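You operate a simulated robot arm through the tools that you are given. There is no shell and no other tool.

Carry out the task below with a simulated robot arm. There is one attempt and no reset: what you move stays moved.

Task
Twist the green cap off on the twist gauge.
Fine: clamp its jar and zero the gauge first; lay the cap in the green tray; the jar stays clamped.

It is judged by the outcome, as a careful person would: the job done as asked, and still so three seconds after it is handed in. It fails if anything else is knocked over, pushed out of place, dropped, spilled or broken. Lids that push on must go on centred and level and be pressed home; caps that screw on are set level and turned clockwise until they are tight.

Robot
A 6-joint arm with a two-finger gripper, fixed in place. Base frame: the origin is at the foot of the arm, x ahead of it, y to its left, z up; the work surface is at about z = 0. Lengths are in cm, angles in rad, forces in N, time in s.
With the tool pointing down near the work surface it reaches from about 18 to 48 cm from the base axis. Its first joint turns from -1.152 to 1.152 rad. Payload 1.76 kg.
The tool frame sits at the grasp point between the pads (the TCP): z along the fingers, y along the line on which they close. The tips reach 2.9 cm beyond it. The gripper opens to 8.2 cm; its body begins 5.8 cm behind the TCP.
Orientation is told as [roll, pitch, yaw] about the base's x, y, z axes, in that order, counted from this pose: with the fingers straight down and closing along the base's y, the tool's x points along the base's -x, its y along +y and its z along -z.

Tools
- The arm moves only by the tool jog_arm. Its argument "increments" is a list of rows, each a list of 7 numbers: the opening, from 0 (shut) to 1 (fully open), then the shift along the base's x, y, z in m, then the turn, a rotation vector about the base's x, y, z in rad. In form: [[hand, dx, dy, dz, wx, wy, wz], ...]. A call has 1 to 20 rows; each row shifts and turns the commanded pose from where the row before left it. A row lasts 0.2 s, in which the tool goes at most 5 cm and 0.15 rad; a call with a longer step from one row to the next is refused whole, and so is a gripper value outside its range. A pose out of reach is approached as far as the arm can. The call stops where the force on the tool passes 90 N (or 10 N more than at its start, if that is more) or the arm is blocked; 0.2 s more then pass. The fingers move at their own pace (about 20.35 cm/s each) and stop on an object; they squeeze with about 34 N. The grip force told is the motor's: it shows also when the fingers shut on nothing. Time passes only in rows, and 0.2 s behind the last, so rows that do not move let the fingers close. It gives the time, the measured TCP pose, the force on the tool (base axes), the opening and the grip force at its end, in the units of the frame above (readings bear some noise), with the torque about the TCP (base axes, N m) and any sound that the robot's microphone picked up, and new pictures: "views" is both (left out), scene, wrist or none.
- Cameras (640 x 400 px; columns grow to the right, rows downward): "scene" is fixed at [5.72, 33.15, 42.85]; the picture's right is [-0.76, -0.65, 0.00], its down [-0.34, 0.39, -0.86] and it looks along [0.56, -0.65, -0.52] (base axes); focal length 214 px, centre (320, 200). "wrist" rides on the gripper at [7.9, 0.4, -8.9] in the tool frame; the picture's right is [-0.05, 1.00, 0.00], its down [-0.71, -0.04, -0.71] and it looks along [-0.71, -0.04, 0.71] (tool axes); focal length 256 px, centre (320, 200). There is no depth. A picture from a camera that has moved, and an enlarged one, comes with that camera's place and axes in the base frame and with its lens.
- inspect(camera, box): a new picture of the part [left, top, right, bottom] of that camera's present view, enlarged. It takes no simulated time.
- close_job(): hands the job in; it is judged then, once.

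Nothing tells you positions but the pictures and the camera data. Unless the task says otherwise, let go and move clear before handing in.

The tools are called after "Call:" as name(argument=value, ...) on one line, values as JSON. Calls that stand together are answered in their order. jog_arm: Moves the arm, as the interface text tells. Its arguments: {"type":"object","properties":{"increments":{"type":"array","items":{"type":"array","items":{"type":"number"}}},"views":{"type":"string","enum":["both","scene","wrist","none"]}},"required":["increments"]} The other tools are called the same way: inspect (camera, box) takes an enlarged picture of a part of a camera's view; close_job () hands the job in.

At the start:

```text
t: 0.0
eef_pos: [23.11, 7.36, 36.2]
tcp_rot: [0.0, -0.002, 0.001]
ft_force: [0.0, 0.6, 0.5]
torque: [0.0, 0.0, 0.0]
opening: 8.19
gripper_force: 0.0
```

scene: 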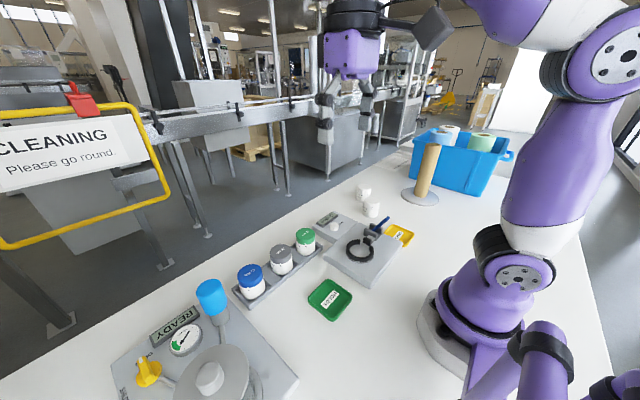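
wrist: 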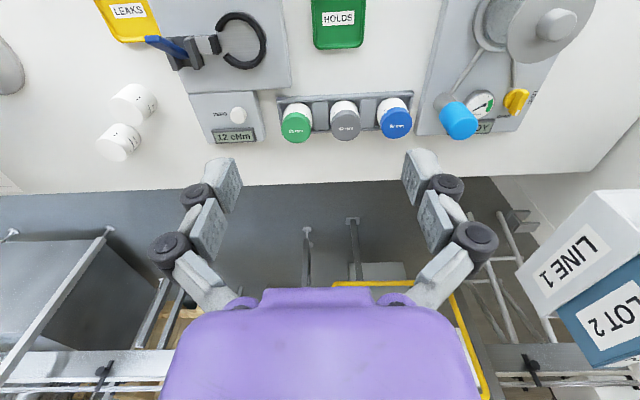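

I see a rack with three capped jars (green, grey, blue), a twist gauge with a black ring clamp and blue lever, a display with a white button, a green tray "HOLDS" and a yellow tray "LEAKS". First I'll look closer at each part.

Call:
inspect(camera="scene", box=[220, 170, 440, 330])

Call:
inspect(camera="wrist", box=[80, 0, 420, 180])

Call:
inspect(camera="scene", box=[300, 200, 420, 280])

```text
2.50 times, centred on (330, 250) of scene
camera zoom: at [5.72, 33.15, 42.85], right [-0.76, -0.65, 0.0], down [-0.34, 0.39, -0.86], along [0.56, -0.65, -0.52], focal length 536 px, centre (295, 75)
```

zoom: 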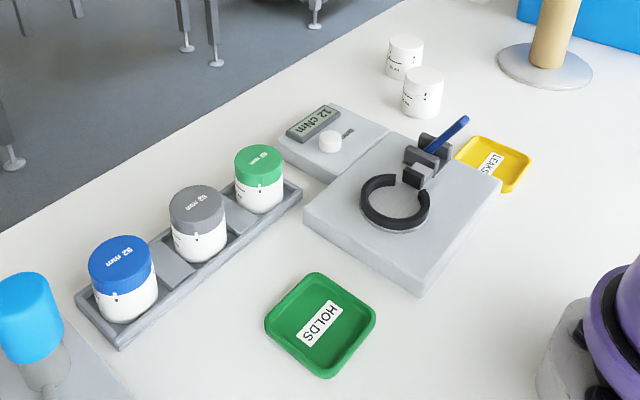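

```text
1.88 times, centred on (250, 90) of wrist
camera zoom: at [15.31, 7.77, 45.18], right [0.05, 1.0, 0.0], down [0.71, -0.04, 0.71], along [0.71, -0.04, -0.71], focal length 482 px, centre (452, 407)
```

zoom: 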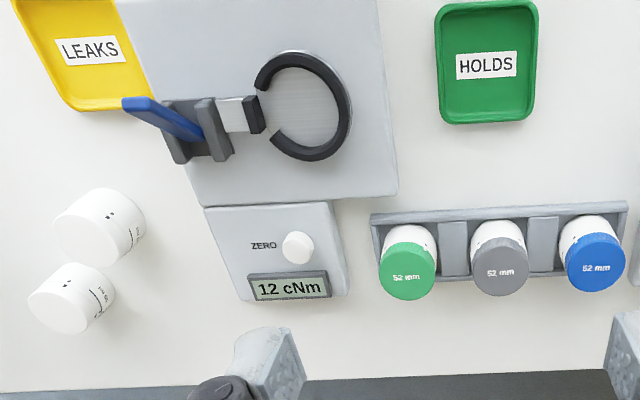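

```text
5.00 times, centred on (360, 240) of scene
camera zoom: at [5.72, 33.15, 42.85], right [-0.76, -0.65, 0.0], down [-0.34, 0.39, -0.86], along [0.56, -0.65, -0.52], focal length 1072 px, centre (120, 0)
```

zoom: 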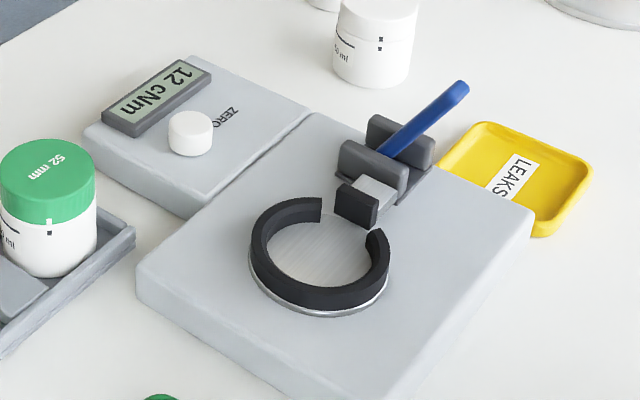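

The ring clamp sits near (24.4, -4.1), the zero button near (35.2, -7.4, 4) and the green jar near (37.1, 2.8). I'll move over the gauge to look closely at the lever before planning.

Call:
jog_arm(increments=[[1, 0, -0.03, -0.02, 0, 0, 0], [1, 0, -0.035, -0.025, 0, 0, 0], [1, 0, -0.035, -0.025, 0, 0, 0], [1, 0, -0.03, -0.02, 0, 0, 0], [1, 0, -0.02, -0.01, 0, 0, 0], [1, 0, 0, 0, 0, 0, 0]], views="both")

```text
t: 1.4
eef_pos: [22.83, -7.96, 25.99]
tcp_rot: [0.001, -0.003, -0.001]
ft_force: [-0.2, 0.1, -0.8]
torque: [-0.03, -0.01, -0.01]
opening: 8.2
gripper_force: 0.1
camera wrist: at [15.01, -7.43, 34.95], right [0.05, 1.0, 0.0], down [0.71, -0.04, 0.71], along [0.71, -0.04, -0.71], focal length 256 px, centre (320, 200)
```

scene: 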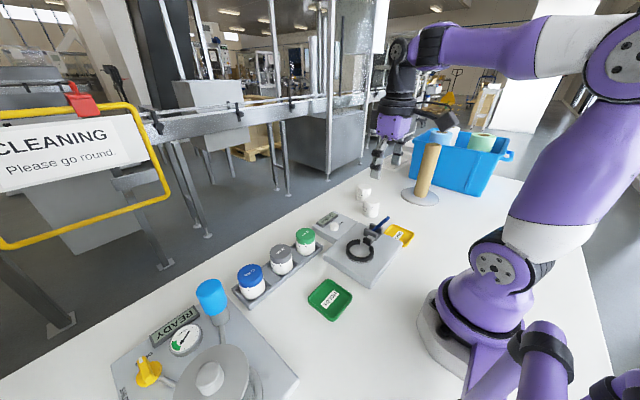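
wrist: 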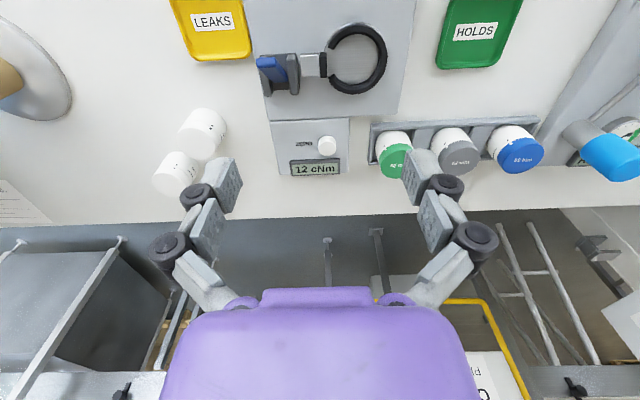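

The ring clamp and lever are in view from above; I'll enlarge this part.

Call:
inspect(camera="wrist", box=[240, 0, 416, 110])

Call:
inspect(camera="wrist", box=[260, 90, 420, 190])

Call:
inspect(camera="scene", box=[340, 205, 420, 255])

```text
3.64 times, centred on (328, 55) of wrist
camera zoom: at [15.01, -7.43, 34.95], right [0.05, 1.0, 0.0], down [0.71, -0.04, 0.71], along [0.71, -0.04, -0.71], focal length 931 px, centre (291, 727)
```

zoom: 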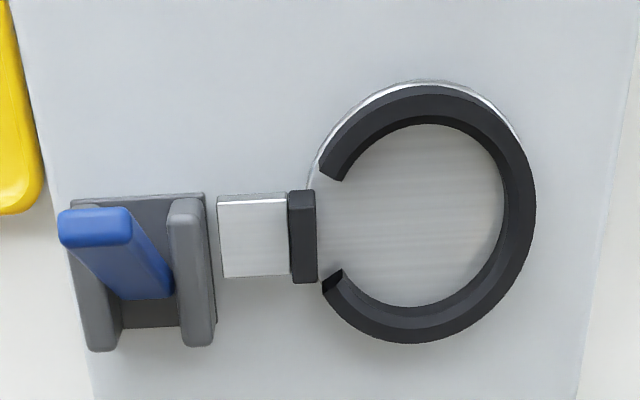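

```text
4.00 times, centred on (340, 140) of wrist
camera zoom: at [15.01, -7.43, 34.95], right [0.05, 1.0, 0.0], down [0.71, -0.04, 0.71], along [0.71, -0.04, -0.71], focal length 1024 px, centre (240, 440)
```

zoom: 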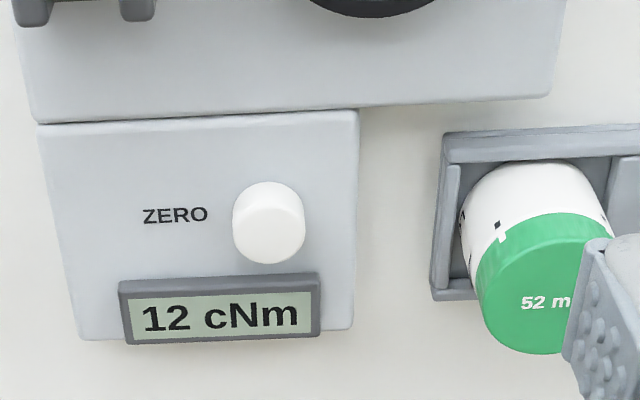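

```text
8.00 times, centred on (380, 230) of scene
camera zoom: at [5.72, 33.15, 42.85], right [-0.76, -0.65, 0.0], down [-0.34, 0.39, -0.86], along [0.56, -0.65, -0.52], focal length 1716 px, centre (-160, -40)
```

zoom: 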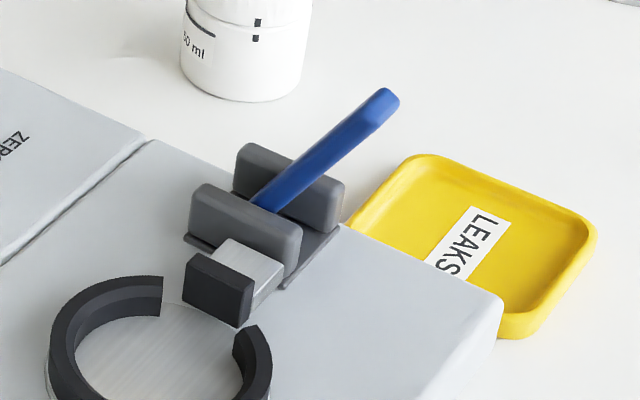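

The lever appears to pivot about the y axis between two cheeks, leaning toward the base, with the shoe pointing into the ring's gap. Next I look more closely at the green jar, the tray and the display.

Call:
inspect(camera="scene", box=[270, 215, 350, 265])

Call:
inspect(camera="scene", box=[290, 265, 370, 325])

Call:
inspect(camera="scene", box=[310, 230, 410, 300])

```text
8.00 times, centred on (310, 240) of scene
camera zoom: at [5.72, 33.15, 42.85], right [-0.76, -0.65, 0.0], down [-0.34, 0.39, -0.86], along [0.56, -0.65, -0.52], focal length 1716 px, centre (400, -120)
```

zoom: 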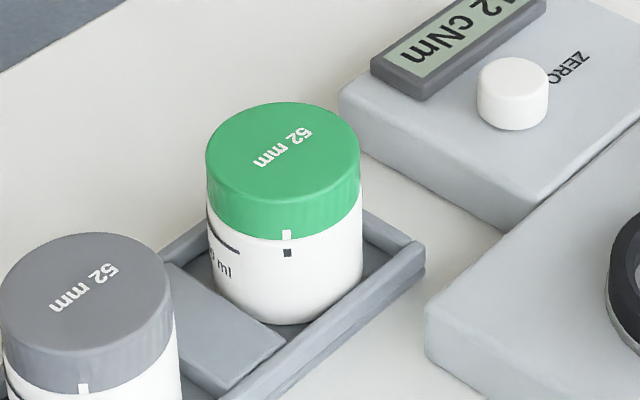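

```text
6.67 times, centred on (330, 295) of scene
camera zoom: at [5.72, 33.15, 42.85], right [-0.76, -0.65, 0.0], down [-0.34, 0.39, -0.86], along [0.56, -0.65, -0.52], focal length 1430 px, centre (253, -433)
```

zoom: 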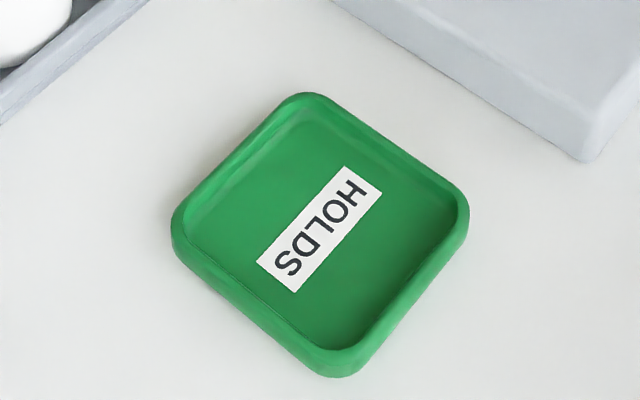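

```text
5.71 times, centred on (360, 265) of scene
camera zoom: at [5.72, 33.15, 42.85], right [-0.76, -0.65, 0.0], down [-0.34, 0.39, -0.86], along [0.56, -0.65, -0.52], focal length 1226 px, centre (91, -171)
```

zoom: 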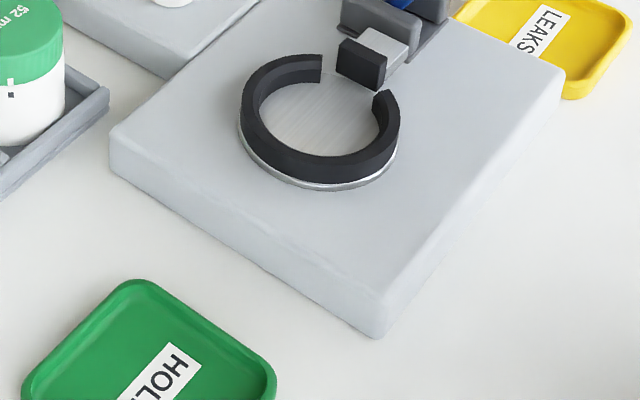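

The caps read 52 mm and the jars look about 5–5.5 cm tall. I'll turn the gripper a quarter turn so it closes along x, clear of the neighbouring jars, and hover over the green jar.

Call:
jog_arm(increments=[[1, 0.013, 0.009, -0.005, 0, 0, -0.1428], [1, 0.013, 0.009, -0.005, 0, 0, -0.1428], [1, 0.013, 0.009, -0.005, 0, 0, -0.1428], [1, 0.013, 0.009, -0.01, 0, 0, -0.1428], [1, 0.013, 0.009, -0.01, 0, 0, -0.1428], [1, 0.013, 0.009, -0.01, 0, 0, -0.1428], [1, 0.013, 0.009, -0.01, 0, 0, -0.1428], [1, 0.013, 0.009, -0.01, 0, 0, -0.1428], [1, 0.013, 0.01, -0.01, 0, 0, -0.1428], [1, 0.013, 0.01, -0.01, 0, 0, -0.1428], [1, 0.014, 0.01, -0.01, 0, 0, -0.1428], [1, 0, 0, 0, 0, 0, 0]], views="both")

```text
t: 4.0
eef_pos: [37.67, 2.6, 16.77]
tcp_rot: [0.002, -0.003, -1.575]
ft_force: [-0.6, 0.3, -1.0]
torque: [-0.02, 0.03, 0.01]
opening: 8.21
gripper_force: 0.1
camera wrist: at [38.17, 10.6, 25.7], right [1.0, -0.05, 0.0], down [-0.04, -0.71, 0.71], along [-0.04, -0.71, -0.71], focal length 256 px, centre (320, 200)
```

scene: 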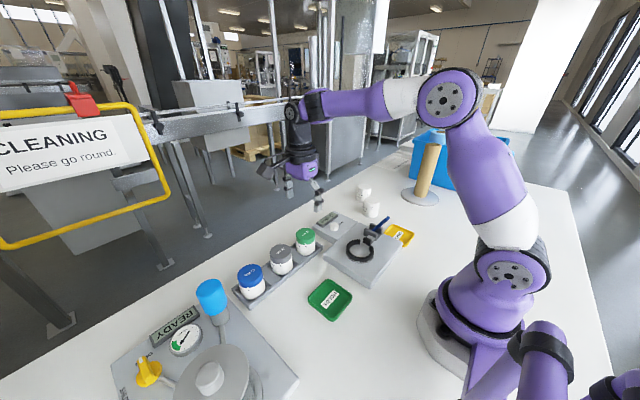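
wrist: 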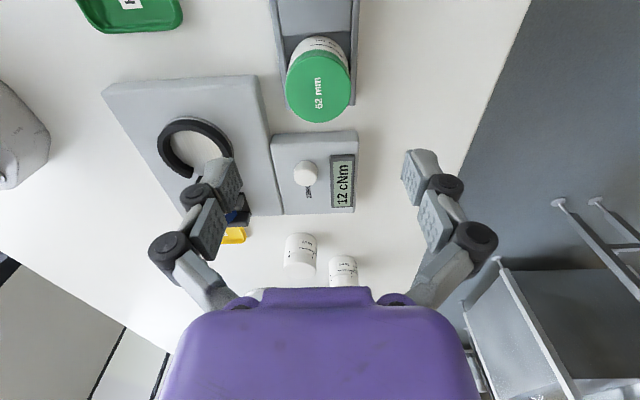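

I'm above the green jar with the gripper turned; I'll enlarge the jar and gauge to pin down coordinates.

Call:
inspect(camera="wrist", box=[240, 10, 400, 130])

Call:
inspect(camera="wrist", box=[90, 70, 370, 245])

```text
3.33 times, centred on (320, 70) of wrist
camera zoom: at [38.17, 10.6, 25.7], right [1.0, -0.05, 0.0], down [-0.04, -0.71, 0.71], along [-0.04, -0.71, -0.71], focal length 853 px, centre (320, 633)
```

zoom: 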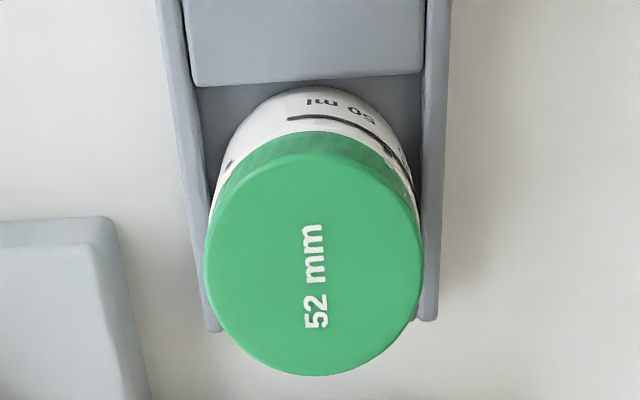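

```text
2.29 times, centred on (230, 158) of wrist
camera zoom: at [38.17, 10.6, 25.7], right [1.0, -0.05, 0.0], down [-0.04, -0.71, 0.71], along [-0.04, -0.71, -0.71], focal length 585 px, centre (526, 297)
```

zoom: 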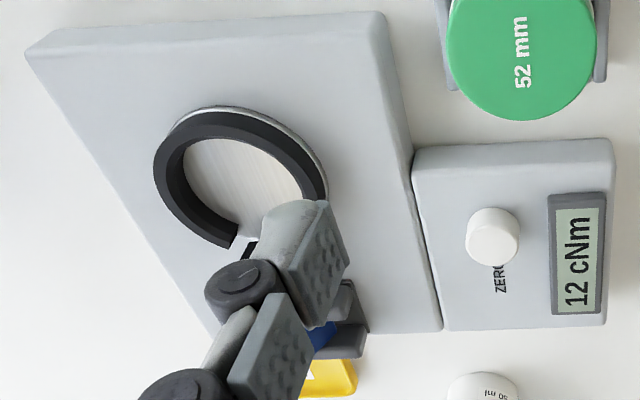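

The cap centre works out at (37.63, 2.55) with its top at z ≈ 5.3, almost directly under the TCP. I'll go down to TCP z ≈ 5.7, keeping the tips above the rack walls, before closing.

Call:
jog_arm(increments=[[1, 0, -0.0005, -0.025, 0, 0, 0], [1, 0, 0, -0.03, 0, 0, 0], [1, 0, 0, -0.025, 0, 0, 0], [1, 0, 0, -0.02, 0, 0, 0], [1, 0, 0, -0.01, 0, 0, 0], [1, 0, 0, 0, 0, 0, 0]], views="both")

```text
t: 5.4
eef_pos: [37.29, 2.69, 5.66]
tcp_rot: [0.001, -0.002, -1.57]
ft_force: [-1.0, 0.2, 0.3]
torque: [-0.03, 0.02, 0.01]
opening: 8.2
gripper_force: 0.0
camera wrist: at [37.93, 10.63, 14.63], right [1.0, -0.05, 0.0], down [-0.04, -0.71, 0.71], along [-0.04, -0.71, -0.71], focal length 256 px, centre (320, 200)
```

scene: 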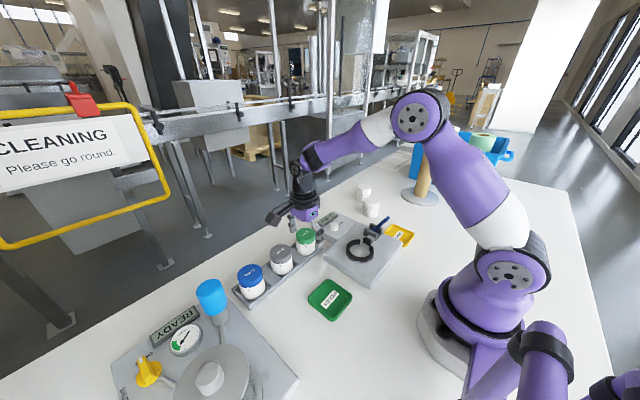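
wrist: 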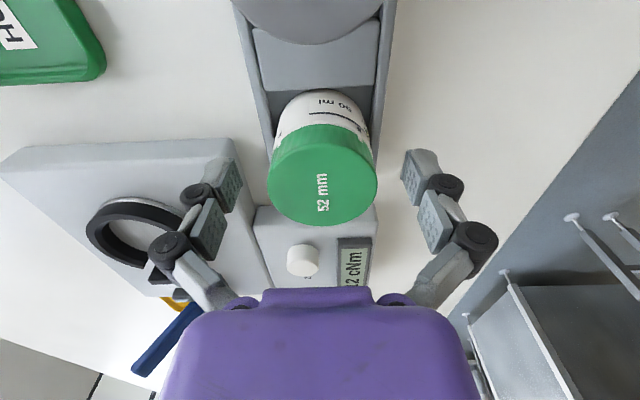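

The cap appears well centred between the fingers in x. I'll check the centring in y before gripping.

Call:
inspect(camera="wrist", box=[200, 80, 440, 230])

Call:
inspect(camera="scene", box=[260, 190, 360, 265])

```text
2.67 times, centred on (320, 155) of wrist
camera zoom: at [37.93, 10.63, 14.63], right [1.0, -0.05, 0.0], down [-0.04, -0.71, 0.71], along [-0.04, -0.71, -0.71], focal length 683 px, centre (320, 320)
```

zoom: 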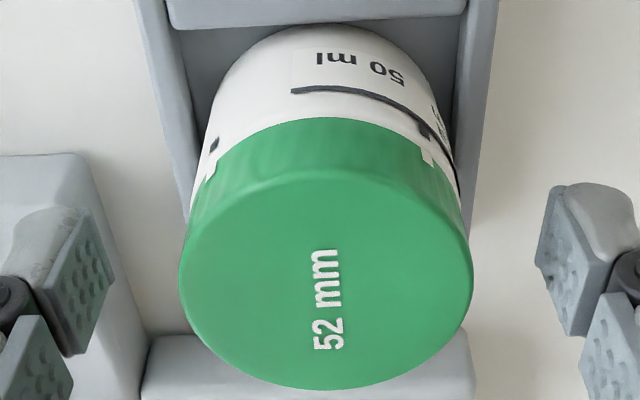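

```text
5.33 times, centred on (310, 228) of scene
camera zoom: at [5.72, 33.15, 42.85], right [-0.76, -0.65, 0.0], down [-0.34, 0.39, -0.86], along [0.56, -0.65, -0.52], focal length 1144 px, centre (373, 53)
```

zoom: 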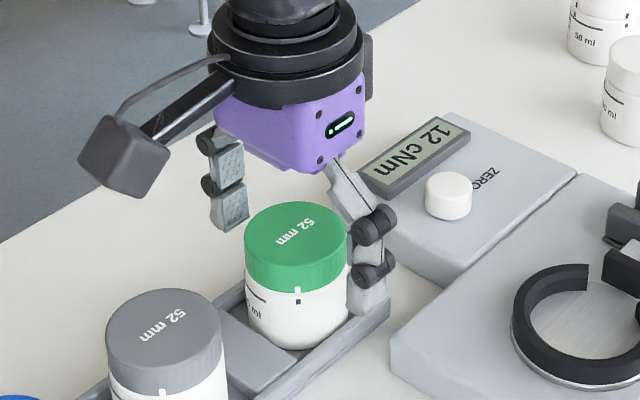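

The cap centre sits about 0.35 cm to the −y side of the TCP, with its top at about z 5.6. I'll shift slightly and close.

Call:
jog_arm(increments=[[1, 0, -0.0035, 0, 0, 0, 0], [1, 0, 0, 0, 0, 0, 0], [0, 0, 0, 0, 0, 0, 0], [0, 0, 0, 0, 0, 0, 0], [0, 0, 0, 0, 0, 0, 0]], views="both")

```text
t: 6.6
eef_pos: [37.44, 2.18, 5.76]
tcp_rot: [0.003, -0.004, -1.573]
ft_force: [-0.5, -1.7, 20.4]
torque: [0.02, 0.01, 0.03]
opening: 5.08
gripper_force: 34.3
camera wrist: at [37.98, 10.17, 14.72], right [1.0, -0.05, 0.0], down [-0.04, -0.71, 0.71], along [-0.04, -0.71, -0.71], focal length 256 px, centre (320, 200)
```

scene: 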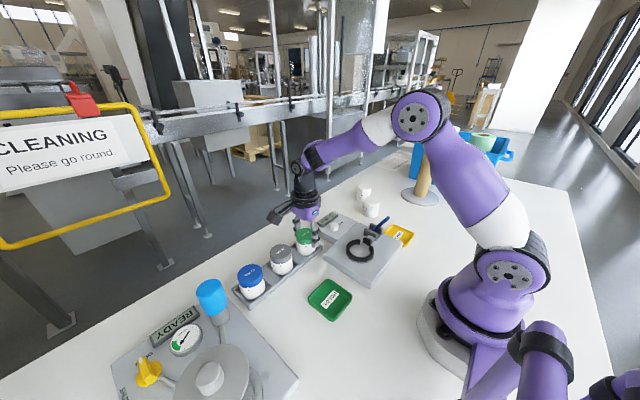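
wrist: 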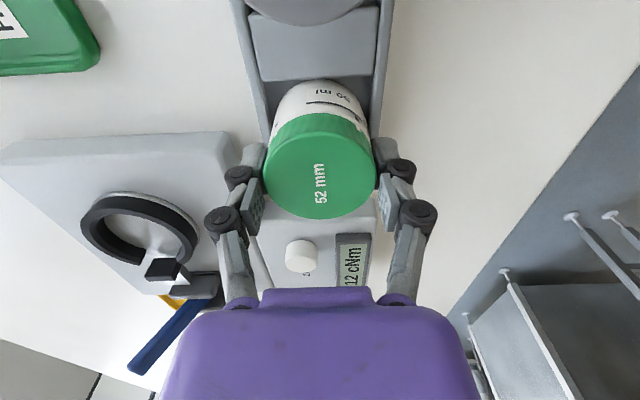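

The grip closed at 5.08 cm with 34 N, but there is a 20 N upward force, so the tips may be touching the rack. I'll look before lifting.

Call:
inspect(camera="scene", box=[270, 195, 350, 255])

Call:
inspect(camera="wrist", box=[200, 60, 440, 240])

```text
6.67 times, centred on (310, 225) of scene
camera zoom: at [5.71, 33.15, 42.85], right [-0.76, -0.65, 0.0], down [-0.34, 0.39, -0.86], along [0.56, -0.65, -0.52], focal length 1430 px, centre (387, 33)
```

zoom: 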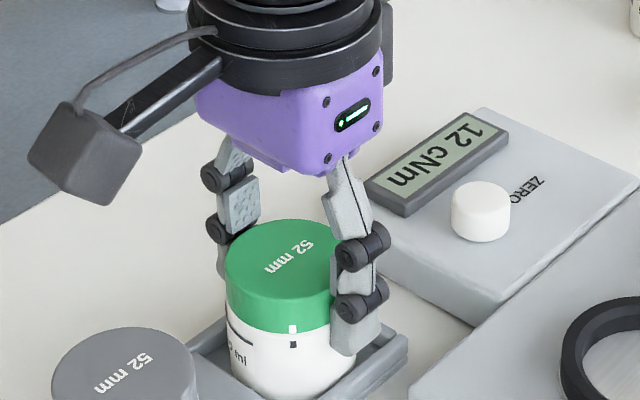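

```text
2.22 times, centred on (320, 150) of wrist
camera zoom: at [37.98, 10.17, 14.72], right [1.0, -0.05, 0.0], down [-0.04, -0.71, 0.71], along [-0.04, -0.71, -0.71], focal length 569 px, centre (320, 311)
```

zoom: 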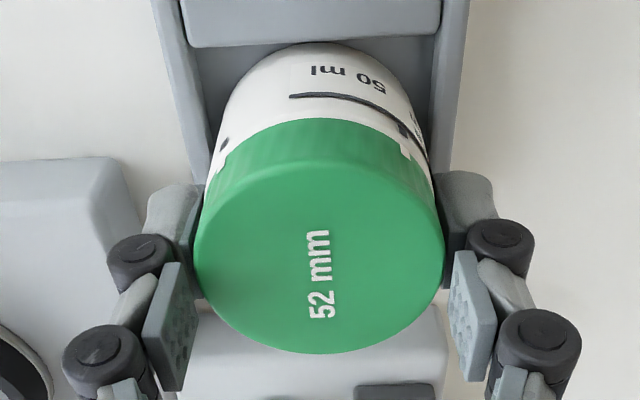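

The pads hold the cap with the tips just above the rack wall. I'll lift slowly and check that the jar comes with it.

Call:
jog_arm(increments=[[0, 0, 0, 0.005, 0, 0, 0], [0, 0, 0, 0.01, 0, 0, 0], [0, 0, 0, 0.02, 0, 0, 0], [0, 0, 0, 0.03, 0, 0, 0], [0, 0, 0, 0.025, 0, 0, 0], [0, 0, 0, 0, 0, 0, 0]], views="both")

```text
t: 8.0
eef_pos: [37.57, 2.15, 14.82]
tcp_rot: [0.0, -0.002, -1.571]
ft_force: [0.0, 0.5, -0.9]
torque: [0.03, -0.02, -0.02]
opening: 5.08
gripper_force: 34.0
camera wrist: at [38.09, 10.07, 23.72], right [1.0, -0.05, 0.0], down [-0.04, -0.71, 0.71], along [-0.04, -0.71, -0.71], focal length 256 px, centre (320, 200)
```

scene: 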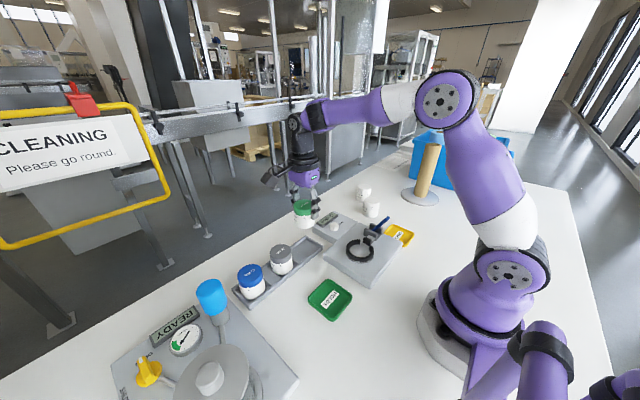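
wrist: 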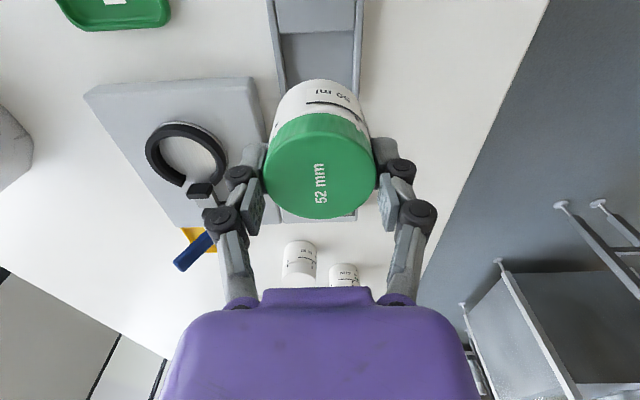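

The jar is lifted cleanly. Now I measure the ring from this view before carrying the jar over.

Call:
inspect(camera="wrist", box=[80, 75, 280, 235])

Call:
inspect(camera="wrist", box=[135, 110, 245, 280])

Call:
inspect(camera="wrist", box=[240, 70, 400, 230])

```text
2.50 times, centred on (180, 155) of wrist
camera zoom: at [38.09, 10.07, 23.72], right [1.0, -0.05, 0.0], down [-0.04, -0.71, 0.71], along [-0.04, -0.71, -0.71], focal length 640 px, centre (670, 312)
```

zoom: 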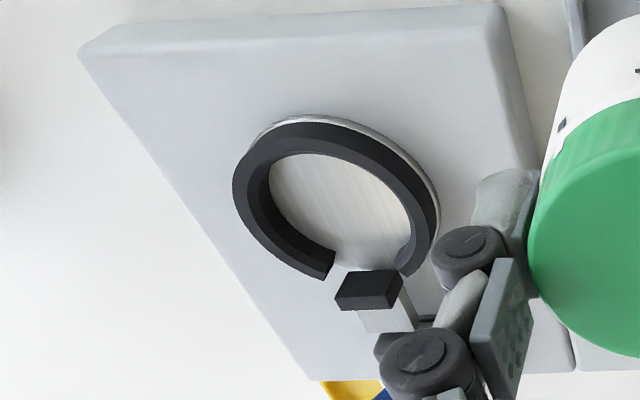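

```text
2.35 times, centred on (190, 195) of wrist
camera zoom: at [38.09, 10.07, 23.72], right [1.0, -0.05, 0.0], down [-0.04, -0.71, 0.71], along [-0.04, -0.71, -0.71], focal length 602 px, centre (626, 212)
```

zoom: 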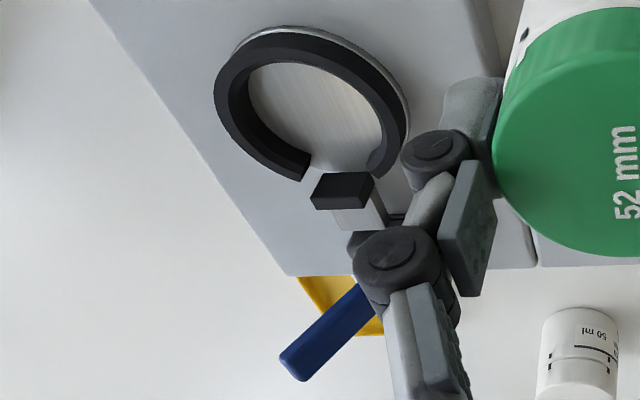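

```text
2.50 times, centred on (320, 150) of wrist
camera zoom: at [38.09, 10.07, 23.72], right [1.0, -0.05, 0.0], down [-0.04, -0.71, 0.71], along [-0.04, -0.71, -0.71], focal length 640 px, centre (320, 325)
```

zoom: 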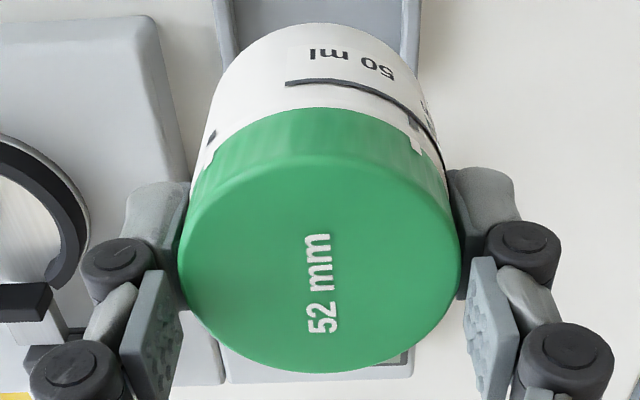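

I'll carry the jar up and over the gauge at z ≈ 25, where the wrist camera can see the ring below the jar.

Call:
jog_arm(increments=[[0, -0.005, -0.002, 0.015, 0, 0, 0], [0, -0.015, -0.008, 0.015, 0, 0, 0], [0, -0.02, -0.01, 0.015, 0, 0, 0], [0, -0.02, -0.01, 0.015, 0, 0, 0], [0, -0.02, -0.01, 0.015, 0, 0, 0], [0, -0.02, -0.01, 0.015, 0, 0, 0], [0, -0.02, -0.008, 0.01, 0, 0, 0], [0, -0.012, -0.003, 0, 0, 0, 0], [0, 0, 0, 0, 0, 0, 0]], views="both")

```text
t: 10.0
eef_pos: [24.34, -3.97, 24.71]
tcp_rot: [0.002, 0.0, -1.571]
ft_force: [0.3, 0.6, -0.6]
torque: [0.01, -0.02, -0.04]
opening: 5.08
gripper_force: 33.5
camera wrist: at [24.84, 3.97, 33.67], right [1.0, -0.05, 0.0], down [-0.04, -0.71, 0.71], along [-0.04, -0.71, -0.71], focal length 256 px, centre (320, 200)
```

scene: 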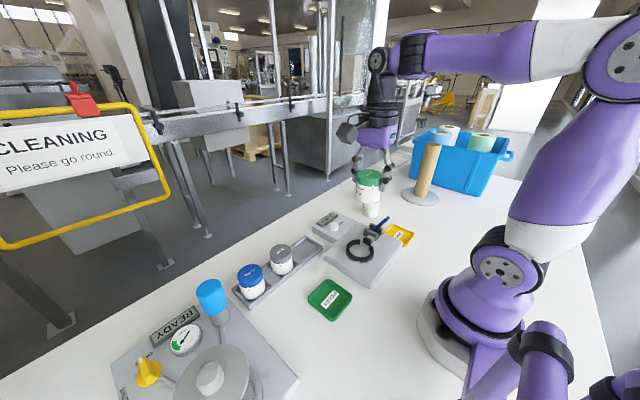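
wrist: 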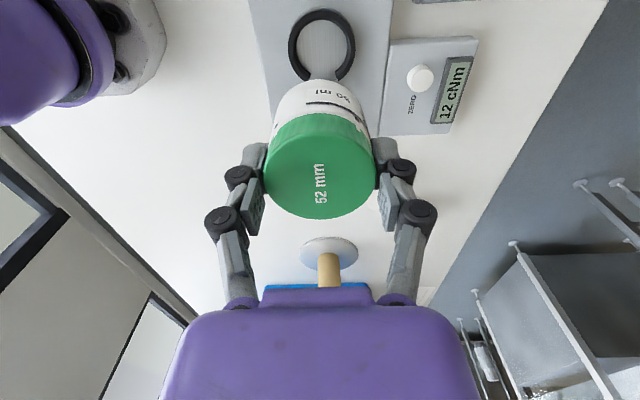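

Call:
inspect(camera="wrist", box=[260, 0, 384, 90])

Call:
inspect(camera="wrist", box=[380, 20, 500, 150])

```text
4.44 times, centred on (322, 45) of wrist
camera zoom: at [24.84, 3.97, 33.67], right [1.0, -0.05, 0.0], down [-0.04, -0.71, 0.71], along [-0.04, -0.71, -0.71], focal length 1138 px, centre (311, 889)
```

zoom: 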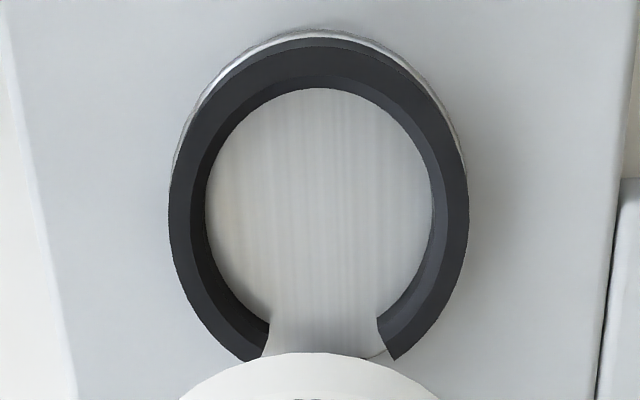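

```text
3.08 times, centred on (440, 85) of wrist
camera zoom: at [24.84, 3.97, 33.67], right [1.0, -0.05, 0.0], down [-0.04, -0.71, 0.71], along [-0.04, -0.71, -0.71], focal length 788 px, centre (-49, 554)
```

zoom: 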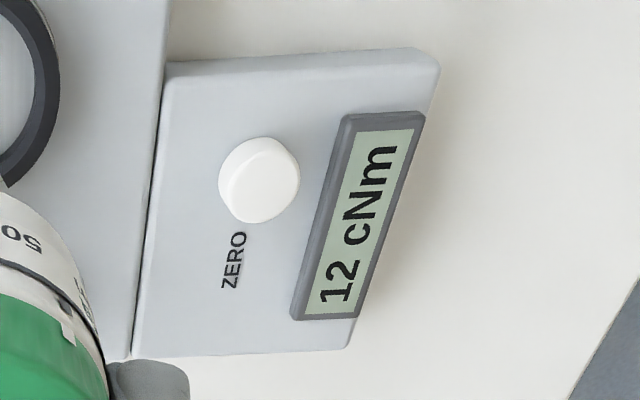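

The ring centre comes out near (24.64, −3.9), with about 2–3 mm clearance and a chamfered rim. I'll nudge +x by 0.25 cm and descend part way to check alignment from both cameras.

Call:
jog_arm(increments=[[0, 0.0025, 0, -0.02, 0, 0, 0], [0, 0, 0, -0.03, 0, 0, 0], [0, 0, 0, -0.03, 0, 0, 0], [0, 0, 0, -0.03, 0, 0, 0], [0, 0, 0, -0.02, 0, 0, 0], [0, 0, 0, 0, 0, 0, 0]], views="both")

Call:
inspect(camera="wrist", box=[200, 10, 440, 160])

Call:
inspect(camera="scene", box=[320, 190, 420, 260])

```text
t: 11.4
eef_pos: [24.63, -4.01, 11.56]
tcp_rot: [0.002, -0.002, -1.571]
ft_force: [0.8, -0.5, -1.6]
torque: [-0.03, -0.01, 0.01]
opening: 5.09
gripper_force: 34.2
camera wrist: at [25.11, 3.97, 20.4], right [1.0, -0.05, 0.0], down [-0.04, -0.71, 0.71], along [-0.04, -0.71, -0.71], focal length 256 px, centre (320, 200)
```

scene: 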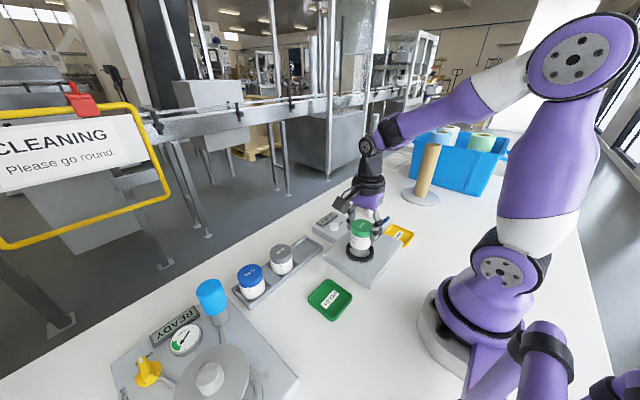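
wrist: 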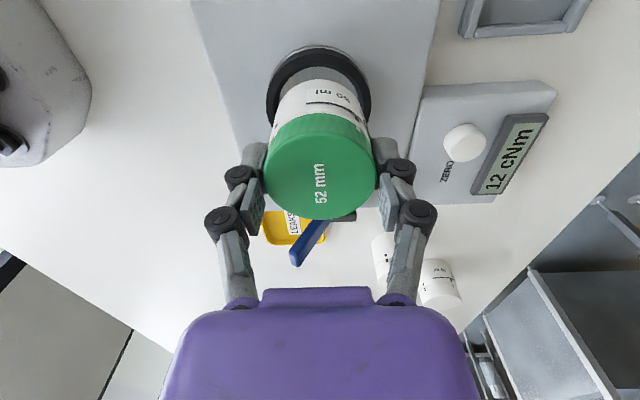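

```text
2.67 times, centred on (320, 85) of wrist
camera zoom: at [25.11, 3.97, 20.4], right [1.0, -0.05, 0.0], down [-0.04, -0.71, 0.71], along [-0.04, -0.71, -0.71], focal length 683 px, centre (320, 507)
```

zoom: 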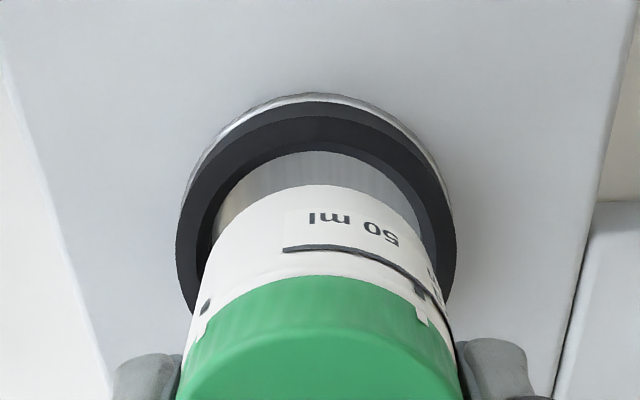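

```text
5.71 times, centred on (370, 225) of scene
camera zoom: at [5.72, 33.15, 42.85], right [-0.76, -0.65, 0.0], down [-0.34, 0.39, -0.86], along [0.56, -0.65, -0.52], focal length 1226 px, centre (34, 57)
```

zoom: 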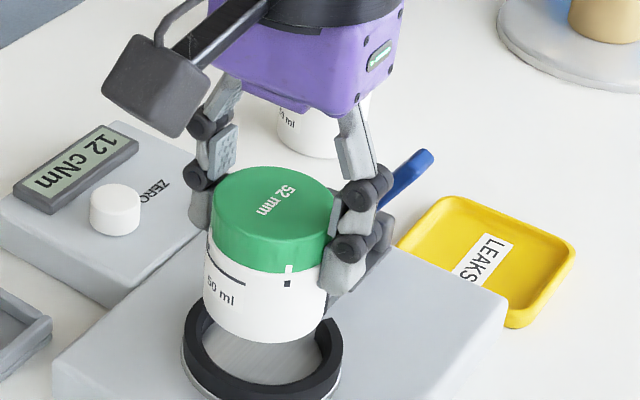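

Almost aligned; I'll zoom in further from the scene camera to settle the y offset before lowering.

Call:
inspect(camera="scene", box=[340, 215, 390, 265])

Call:
inspect(camera="wrist", box=[255, 35, 385, 125])

```text
8.00 times, centred on (365, 240) of scene
camera zoom: at [5.72, 33.15, 42.85], right [-0.76, -0.65, 0.0], down [-0.34, 0.39, -0.86], along [0.56, -0.65, -0.52], focal length 1716 px, centre (-40, -120)
```

zoom: 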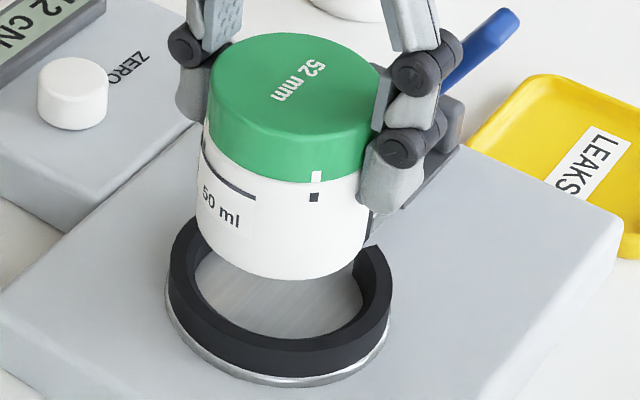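

```text
4.44 times, centred on (320, 80) of wrist
camera zoom: at [25.11, 3.97, 20.4], right [1.0, -0.05, 0.0], down [-0.04, -0.71, 0.71], along [-0.04, -0.71, -0.71], focal length 1138 px, centre (320, 733)
```

zoom: 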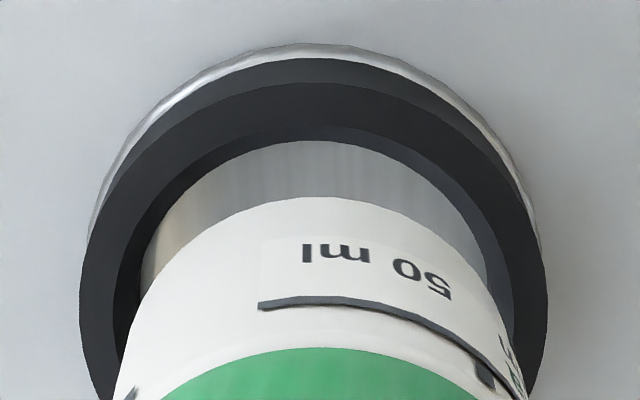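

Correcting for the visible outer wall, the ring centre is about 0.3 cm further −y and 0.1 cm −x. I'll apply that and lower to just above the ring.

Call:
jog_arm(increments=[[0, -0.001, -0.003, 0, 0, 0, 0], [0, 0, 0, -0.01, 0, 0, 0], [0, 0, 0, -0.008, 0, 0, 0], [0, 0, 0, 0, 0, 0, 0]], views="both")

Call:
inspect(camera="scene", box=[335, 215, 395, 275])

Call:
inspect(camera="wrist", box=[240, 40, 400, 160])

```text
t: 12.4
eef_pos: [24.56, -4.26, 9.94]
tcp_rot: [0.0, -0.001, -1.571]
ft_force: [-0.5, 0.1, -0.7]
torque: [-0.02, 0.02, -0.03]
opening: 5.1
gripper_force: 33.8
camera wrist: at [25.01, 3.68, 18.8], right [1.0, -0.05, 0.0], down [-0.04, -0.71, 0.71], along [-0.04, -0.71, -0.71], focal length 256 px, centre (320, 200)
```

scene: 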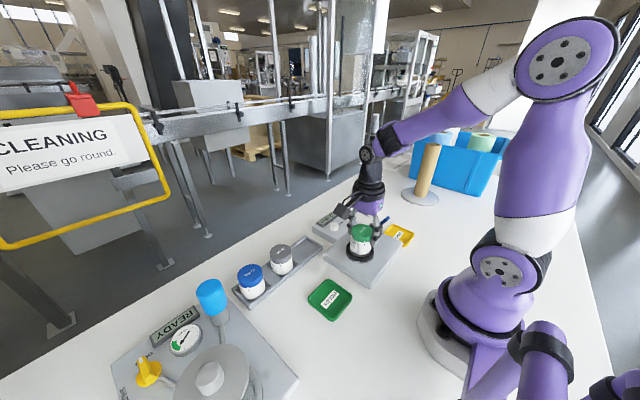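
wrist: 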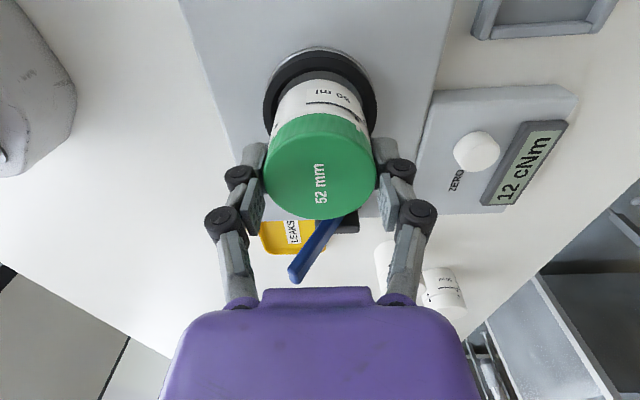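

```text
6.67 times, centred on (365, 245) of scene
camera zoom: at [5.72, 33.15, 42.85], right [-0.76, -0.65, 0.0], down [-0.34, 0.39, -0.86], along [0.56, -0.65, -0.52], focal length 1430 px, centre (20, -100)
```

zoom: 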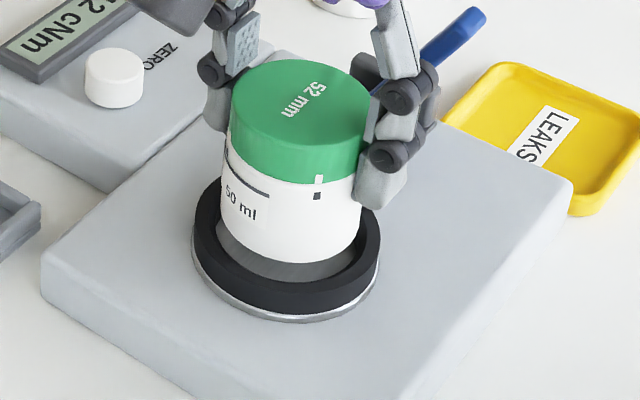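

```text
3.33 times, centred on (320, 100) of wrist
camera zoom: at [25.01, 3.68, 18.8], right [1.0, -0.05, 0.0], down [-0.04, -0.71, 0.71], along [-0.04, -0.71, -0.71], focal length 853 px, centre (320, 533)
```

zoom: 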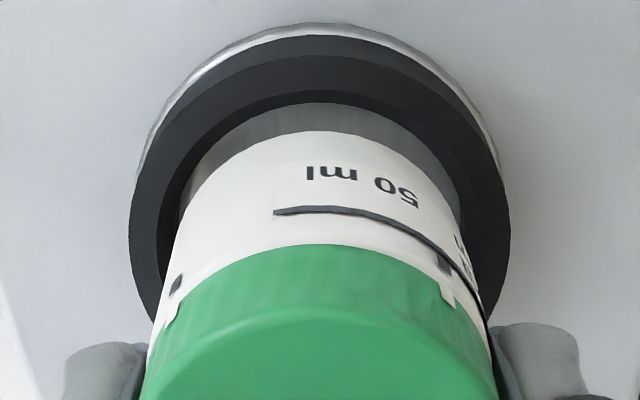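

Both views now agree within about 0.7 mm. I'll lower the jar into the ring in small steps, watching force.

Call:
jog_arm(increments=[[0, 0, 0, -0.005, 0, 0, 0], [0, 0, 0, -0.005, 0, 0, 0], [0, 0, 0, -0.004, 0, 0, 0], [0, 0, 0, -0.003, 0, 0, 0], [0, 0, 0, 0, 0, 0, 0]], views="scene")

Call:
inspect(camera="scene", box=[335, 215, 395, 275])

Call:
inspect(camera="wrist", box=[240, 40, 400, 160])

```text
t: 13.6
eef_pos: [24.49, -4.25, 8.2]
tcp_rot: [0.0, -0.002, -1.569]
ft_force: [-6.5, 2.0, 21.9]
torque: [0.14, 0.14, 0.02]
opening: 5.09
gripper_force: 34.1
```

scene: 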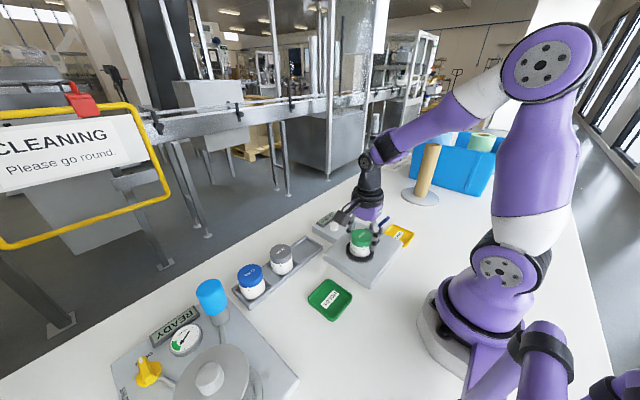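

```text
6.67 times, centred on (365, 245) of scene
camera zoom: at [5.71, 33.15, 42.85], right [-0.76, -0.65, 0.0], down [-0.34, 0.39, -0.86], along [0.56, -0.65, -0.52], focal length 1430 px, centre (20, -100)
```

zoom: 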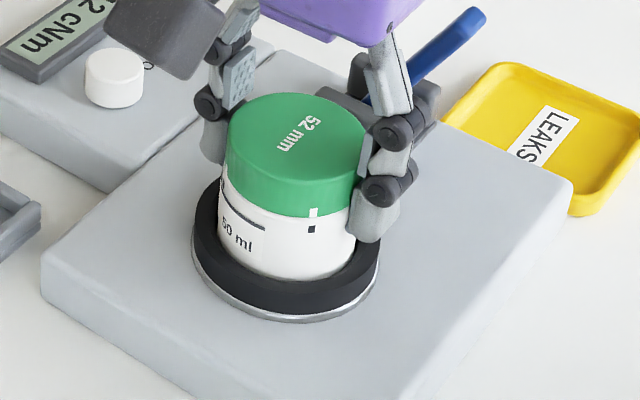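

```text
3.33 times, centred on (320, 100) of wrist
camera zoom: at [25.03, 3.69, 17.21], right [1.0, -0.05, 0.0], down [-0.04, -0.71, 0.71], along [-0.04, -0.71, -0.71], focal length 853 px, centre (320, 533)
```

zoom: 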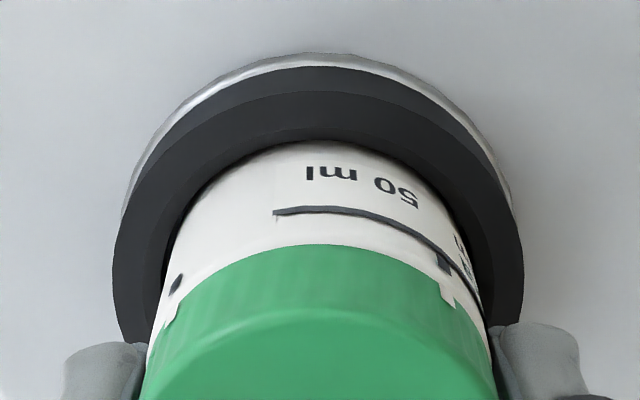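

There's contact at TCP z 8.2 with a −x sideways push, so the jar is catching the +x side of the rim. I'll back off slightly, shift −x a millimetre and try again.

Call:
jog_arm(increments=[[0, 0, 0, 0.003, 0, 0, 0], [0, -0.001, 0.0003, 0, 0, 0, 0], [0, 0, 0, -0.002, 0, 0, 0], [0, 0, 0, -0.0015, 0, 0, 0], [0, 0, 0, -0.0015, 0, 0, 0], [0, 0, 0, 0, 0, 0, 0]], views="none")

```text
t: 15.0
eef_pos: [24.43, -4.31, 8.01]
tcp_rot: [0.001, -0.001, -1.567]
ft_force: [-2.5, 1.8, 25.5]
torque: [0.14, 0.08, -0.01]
opening: 5.12
gripper_force: 34.3
```

The sideways force has dropped. I'll try a little further down to see whether this is the floor or the rim.

Call:
jog_arm(increments=[[0, 0, 0, -0.001, 0, 0, 0], [0, 0, 0, 0, 0, 0, 0]], views="none")

Call:
inspect(camera="scene", box=[335, 215, 395, 275])

Call:
inspect(camera="wrist", box=[240, 40, 400, 160])

```text
t: 15.6
eef_pos: [24.38, -4.22, 7.9]
tcp_rot: [0.002, -0.002, -1.571]
ft_force: [-2.8, -4.3, 24.3]
torque: [-0.11, 0.1, -0.03]
opening: 5.09
gripper_force: 33.9
```

```text
6.67 times, centred on (365, 245) of scene
camera zoom: at [5.71, 33.15, 42.85], right [-0.76, -0.65, 0.0], down [-0.34, 0.39, -0.86], along [0.56, -0.65, -0.52], focal length 1430 px, centre (20, -100)
```

zoom: 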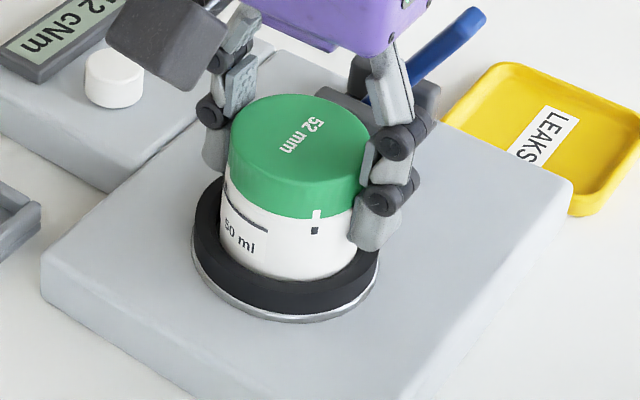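

```text
3.33 times, centred on (320, 100) of wrist
camera zoom: at [24.92, 3.7, 16.86], right [1.0, -0.05, 0.0], down [-0.04, -0.7, 0.71], along [-0.04, -0.71, -0.71], focal length 853 px, centre (320, 533)
```

zoom: 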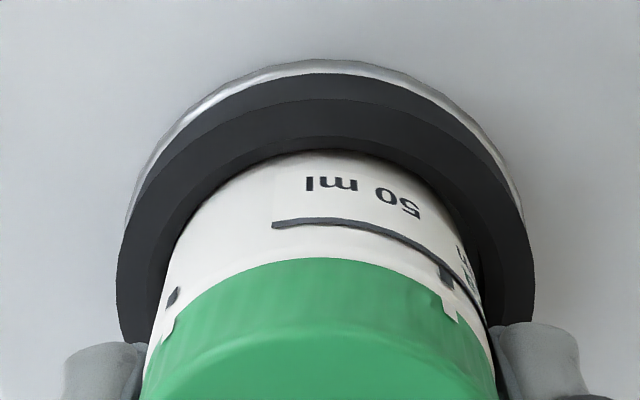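

The jar has stopped moving down and slid slightly up in the grip, which fits it standing on the ring's floor. I'll relax the downward push and open the fingers.

Call:
jog_arm(increments=[[0, 0, 0, 0.0015, 0, 0, 0], [0.8, 0, 0, 0, 0, 0, 0], [0.8, 0, 0, 0, 0, 0, 0], [1, 0, 0, 0, 0, 0, 0], [1, 0, 0, 0, 0, 0, 0]], views="both")

Call:
inspect(camera="scene", box=[335, 215, 395, 275])

Call:
inspect(camera="wrist", box=[200, 40, 440, 220])

```text
t: 16.8
eef_pos: [24.48, -4.22, 7.99]
tcp_rot: [-0.001, -0.002, -1.571]
ft_force: [0.0, -0.7, -0.8]
torque: [0.0, 0.0, 0.01]
opening: 8.2
gripper_force: 0.2
camera wrist: at [24.9, 3.74, 17.03], right [1.0, -0.05, 0.0], down [-0.04, -0.71, 0.71], along [-0.04, -0.71, -0.71], focal length 256 px, centre (320, 200)
```

scene: 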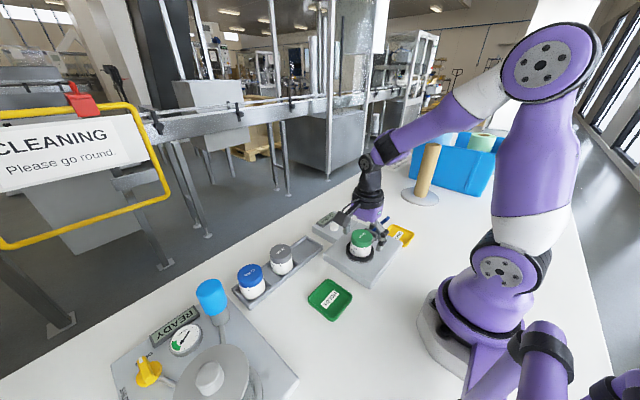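
wrist: 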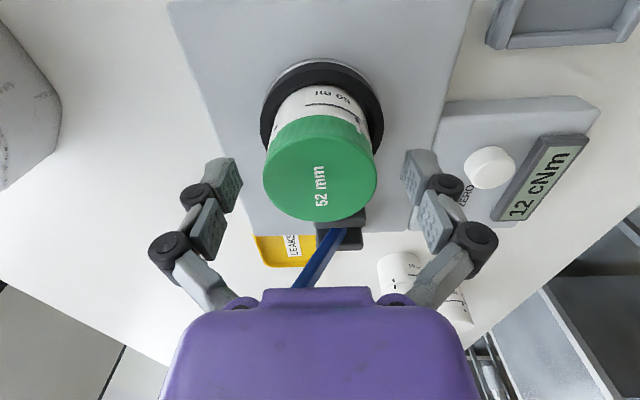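

```text
6.67 times, centred on (365, 245) of scene
camera zoom: at [5.72, 33.15, 42.85], right [-0.76, -0.65, 0.0], down [-0.34, 0.39, -0.86], along [0.56, -0.65, -0.52], focal length 1430 px, centre (20, -100)
```

zoom: 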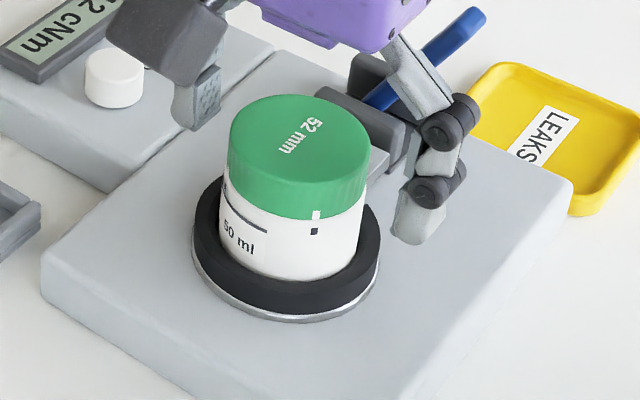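

```text
2.22 times, centred on (320, 130) of wrist
camera zoom: at [24.9, 3.74, 17.03], right [1.0, -0.05, 0.0], down [-0.04, -0.71, 0.71], along [-0.04, -0.71, -0.71], focal length 569 px, centre (320, 356)
```

zoom: 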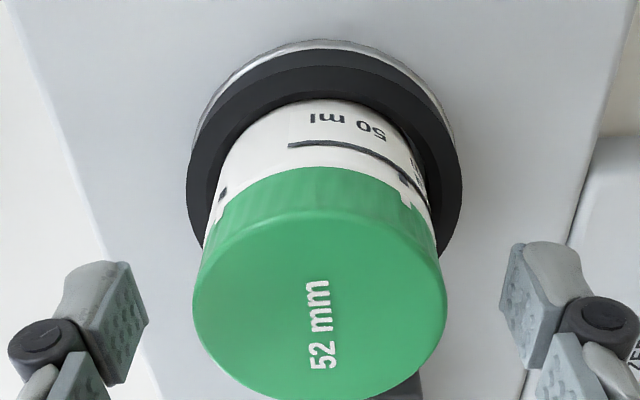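

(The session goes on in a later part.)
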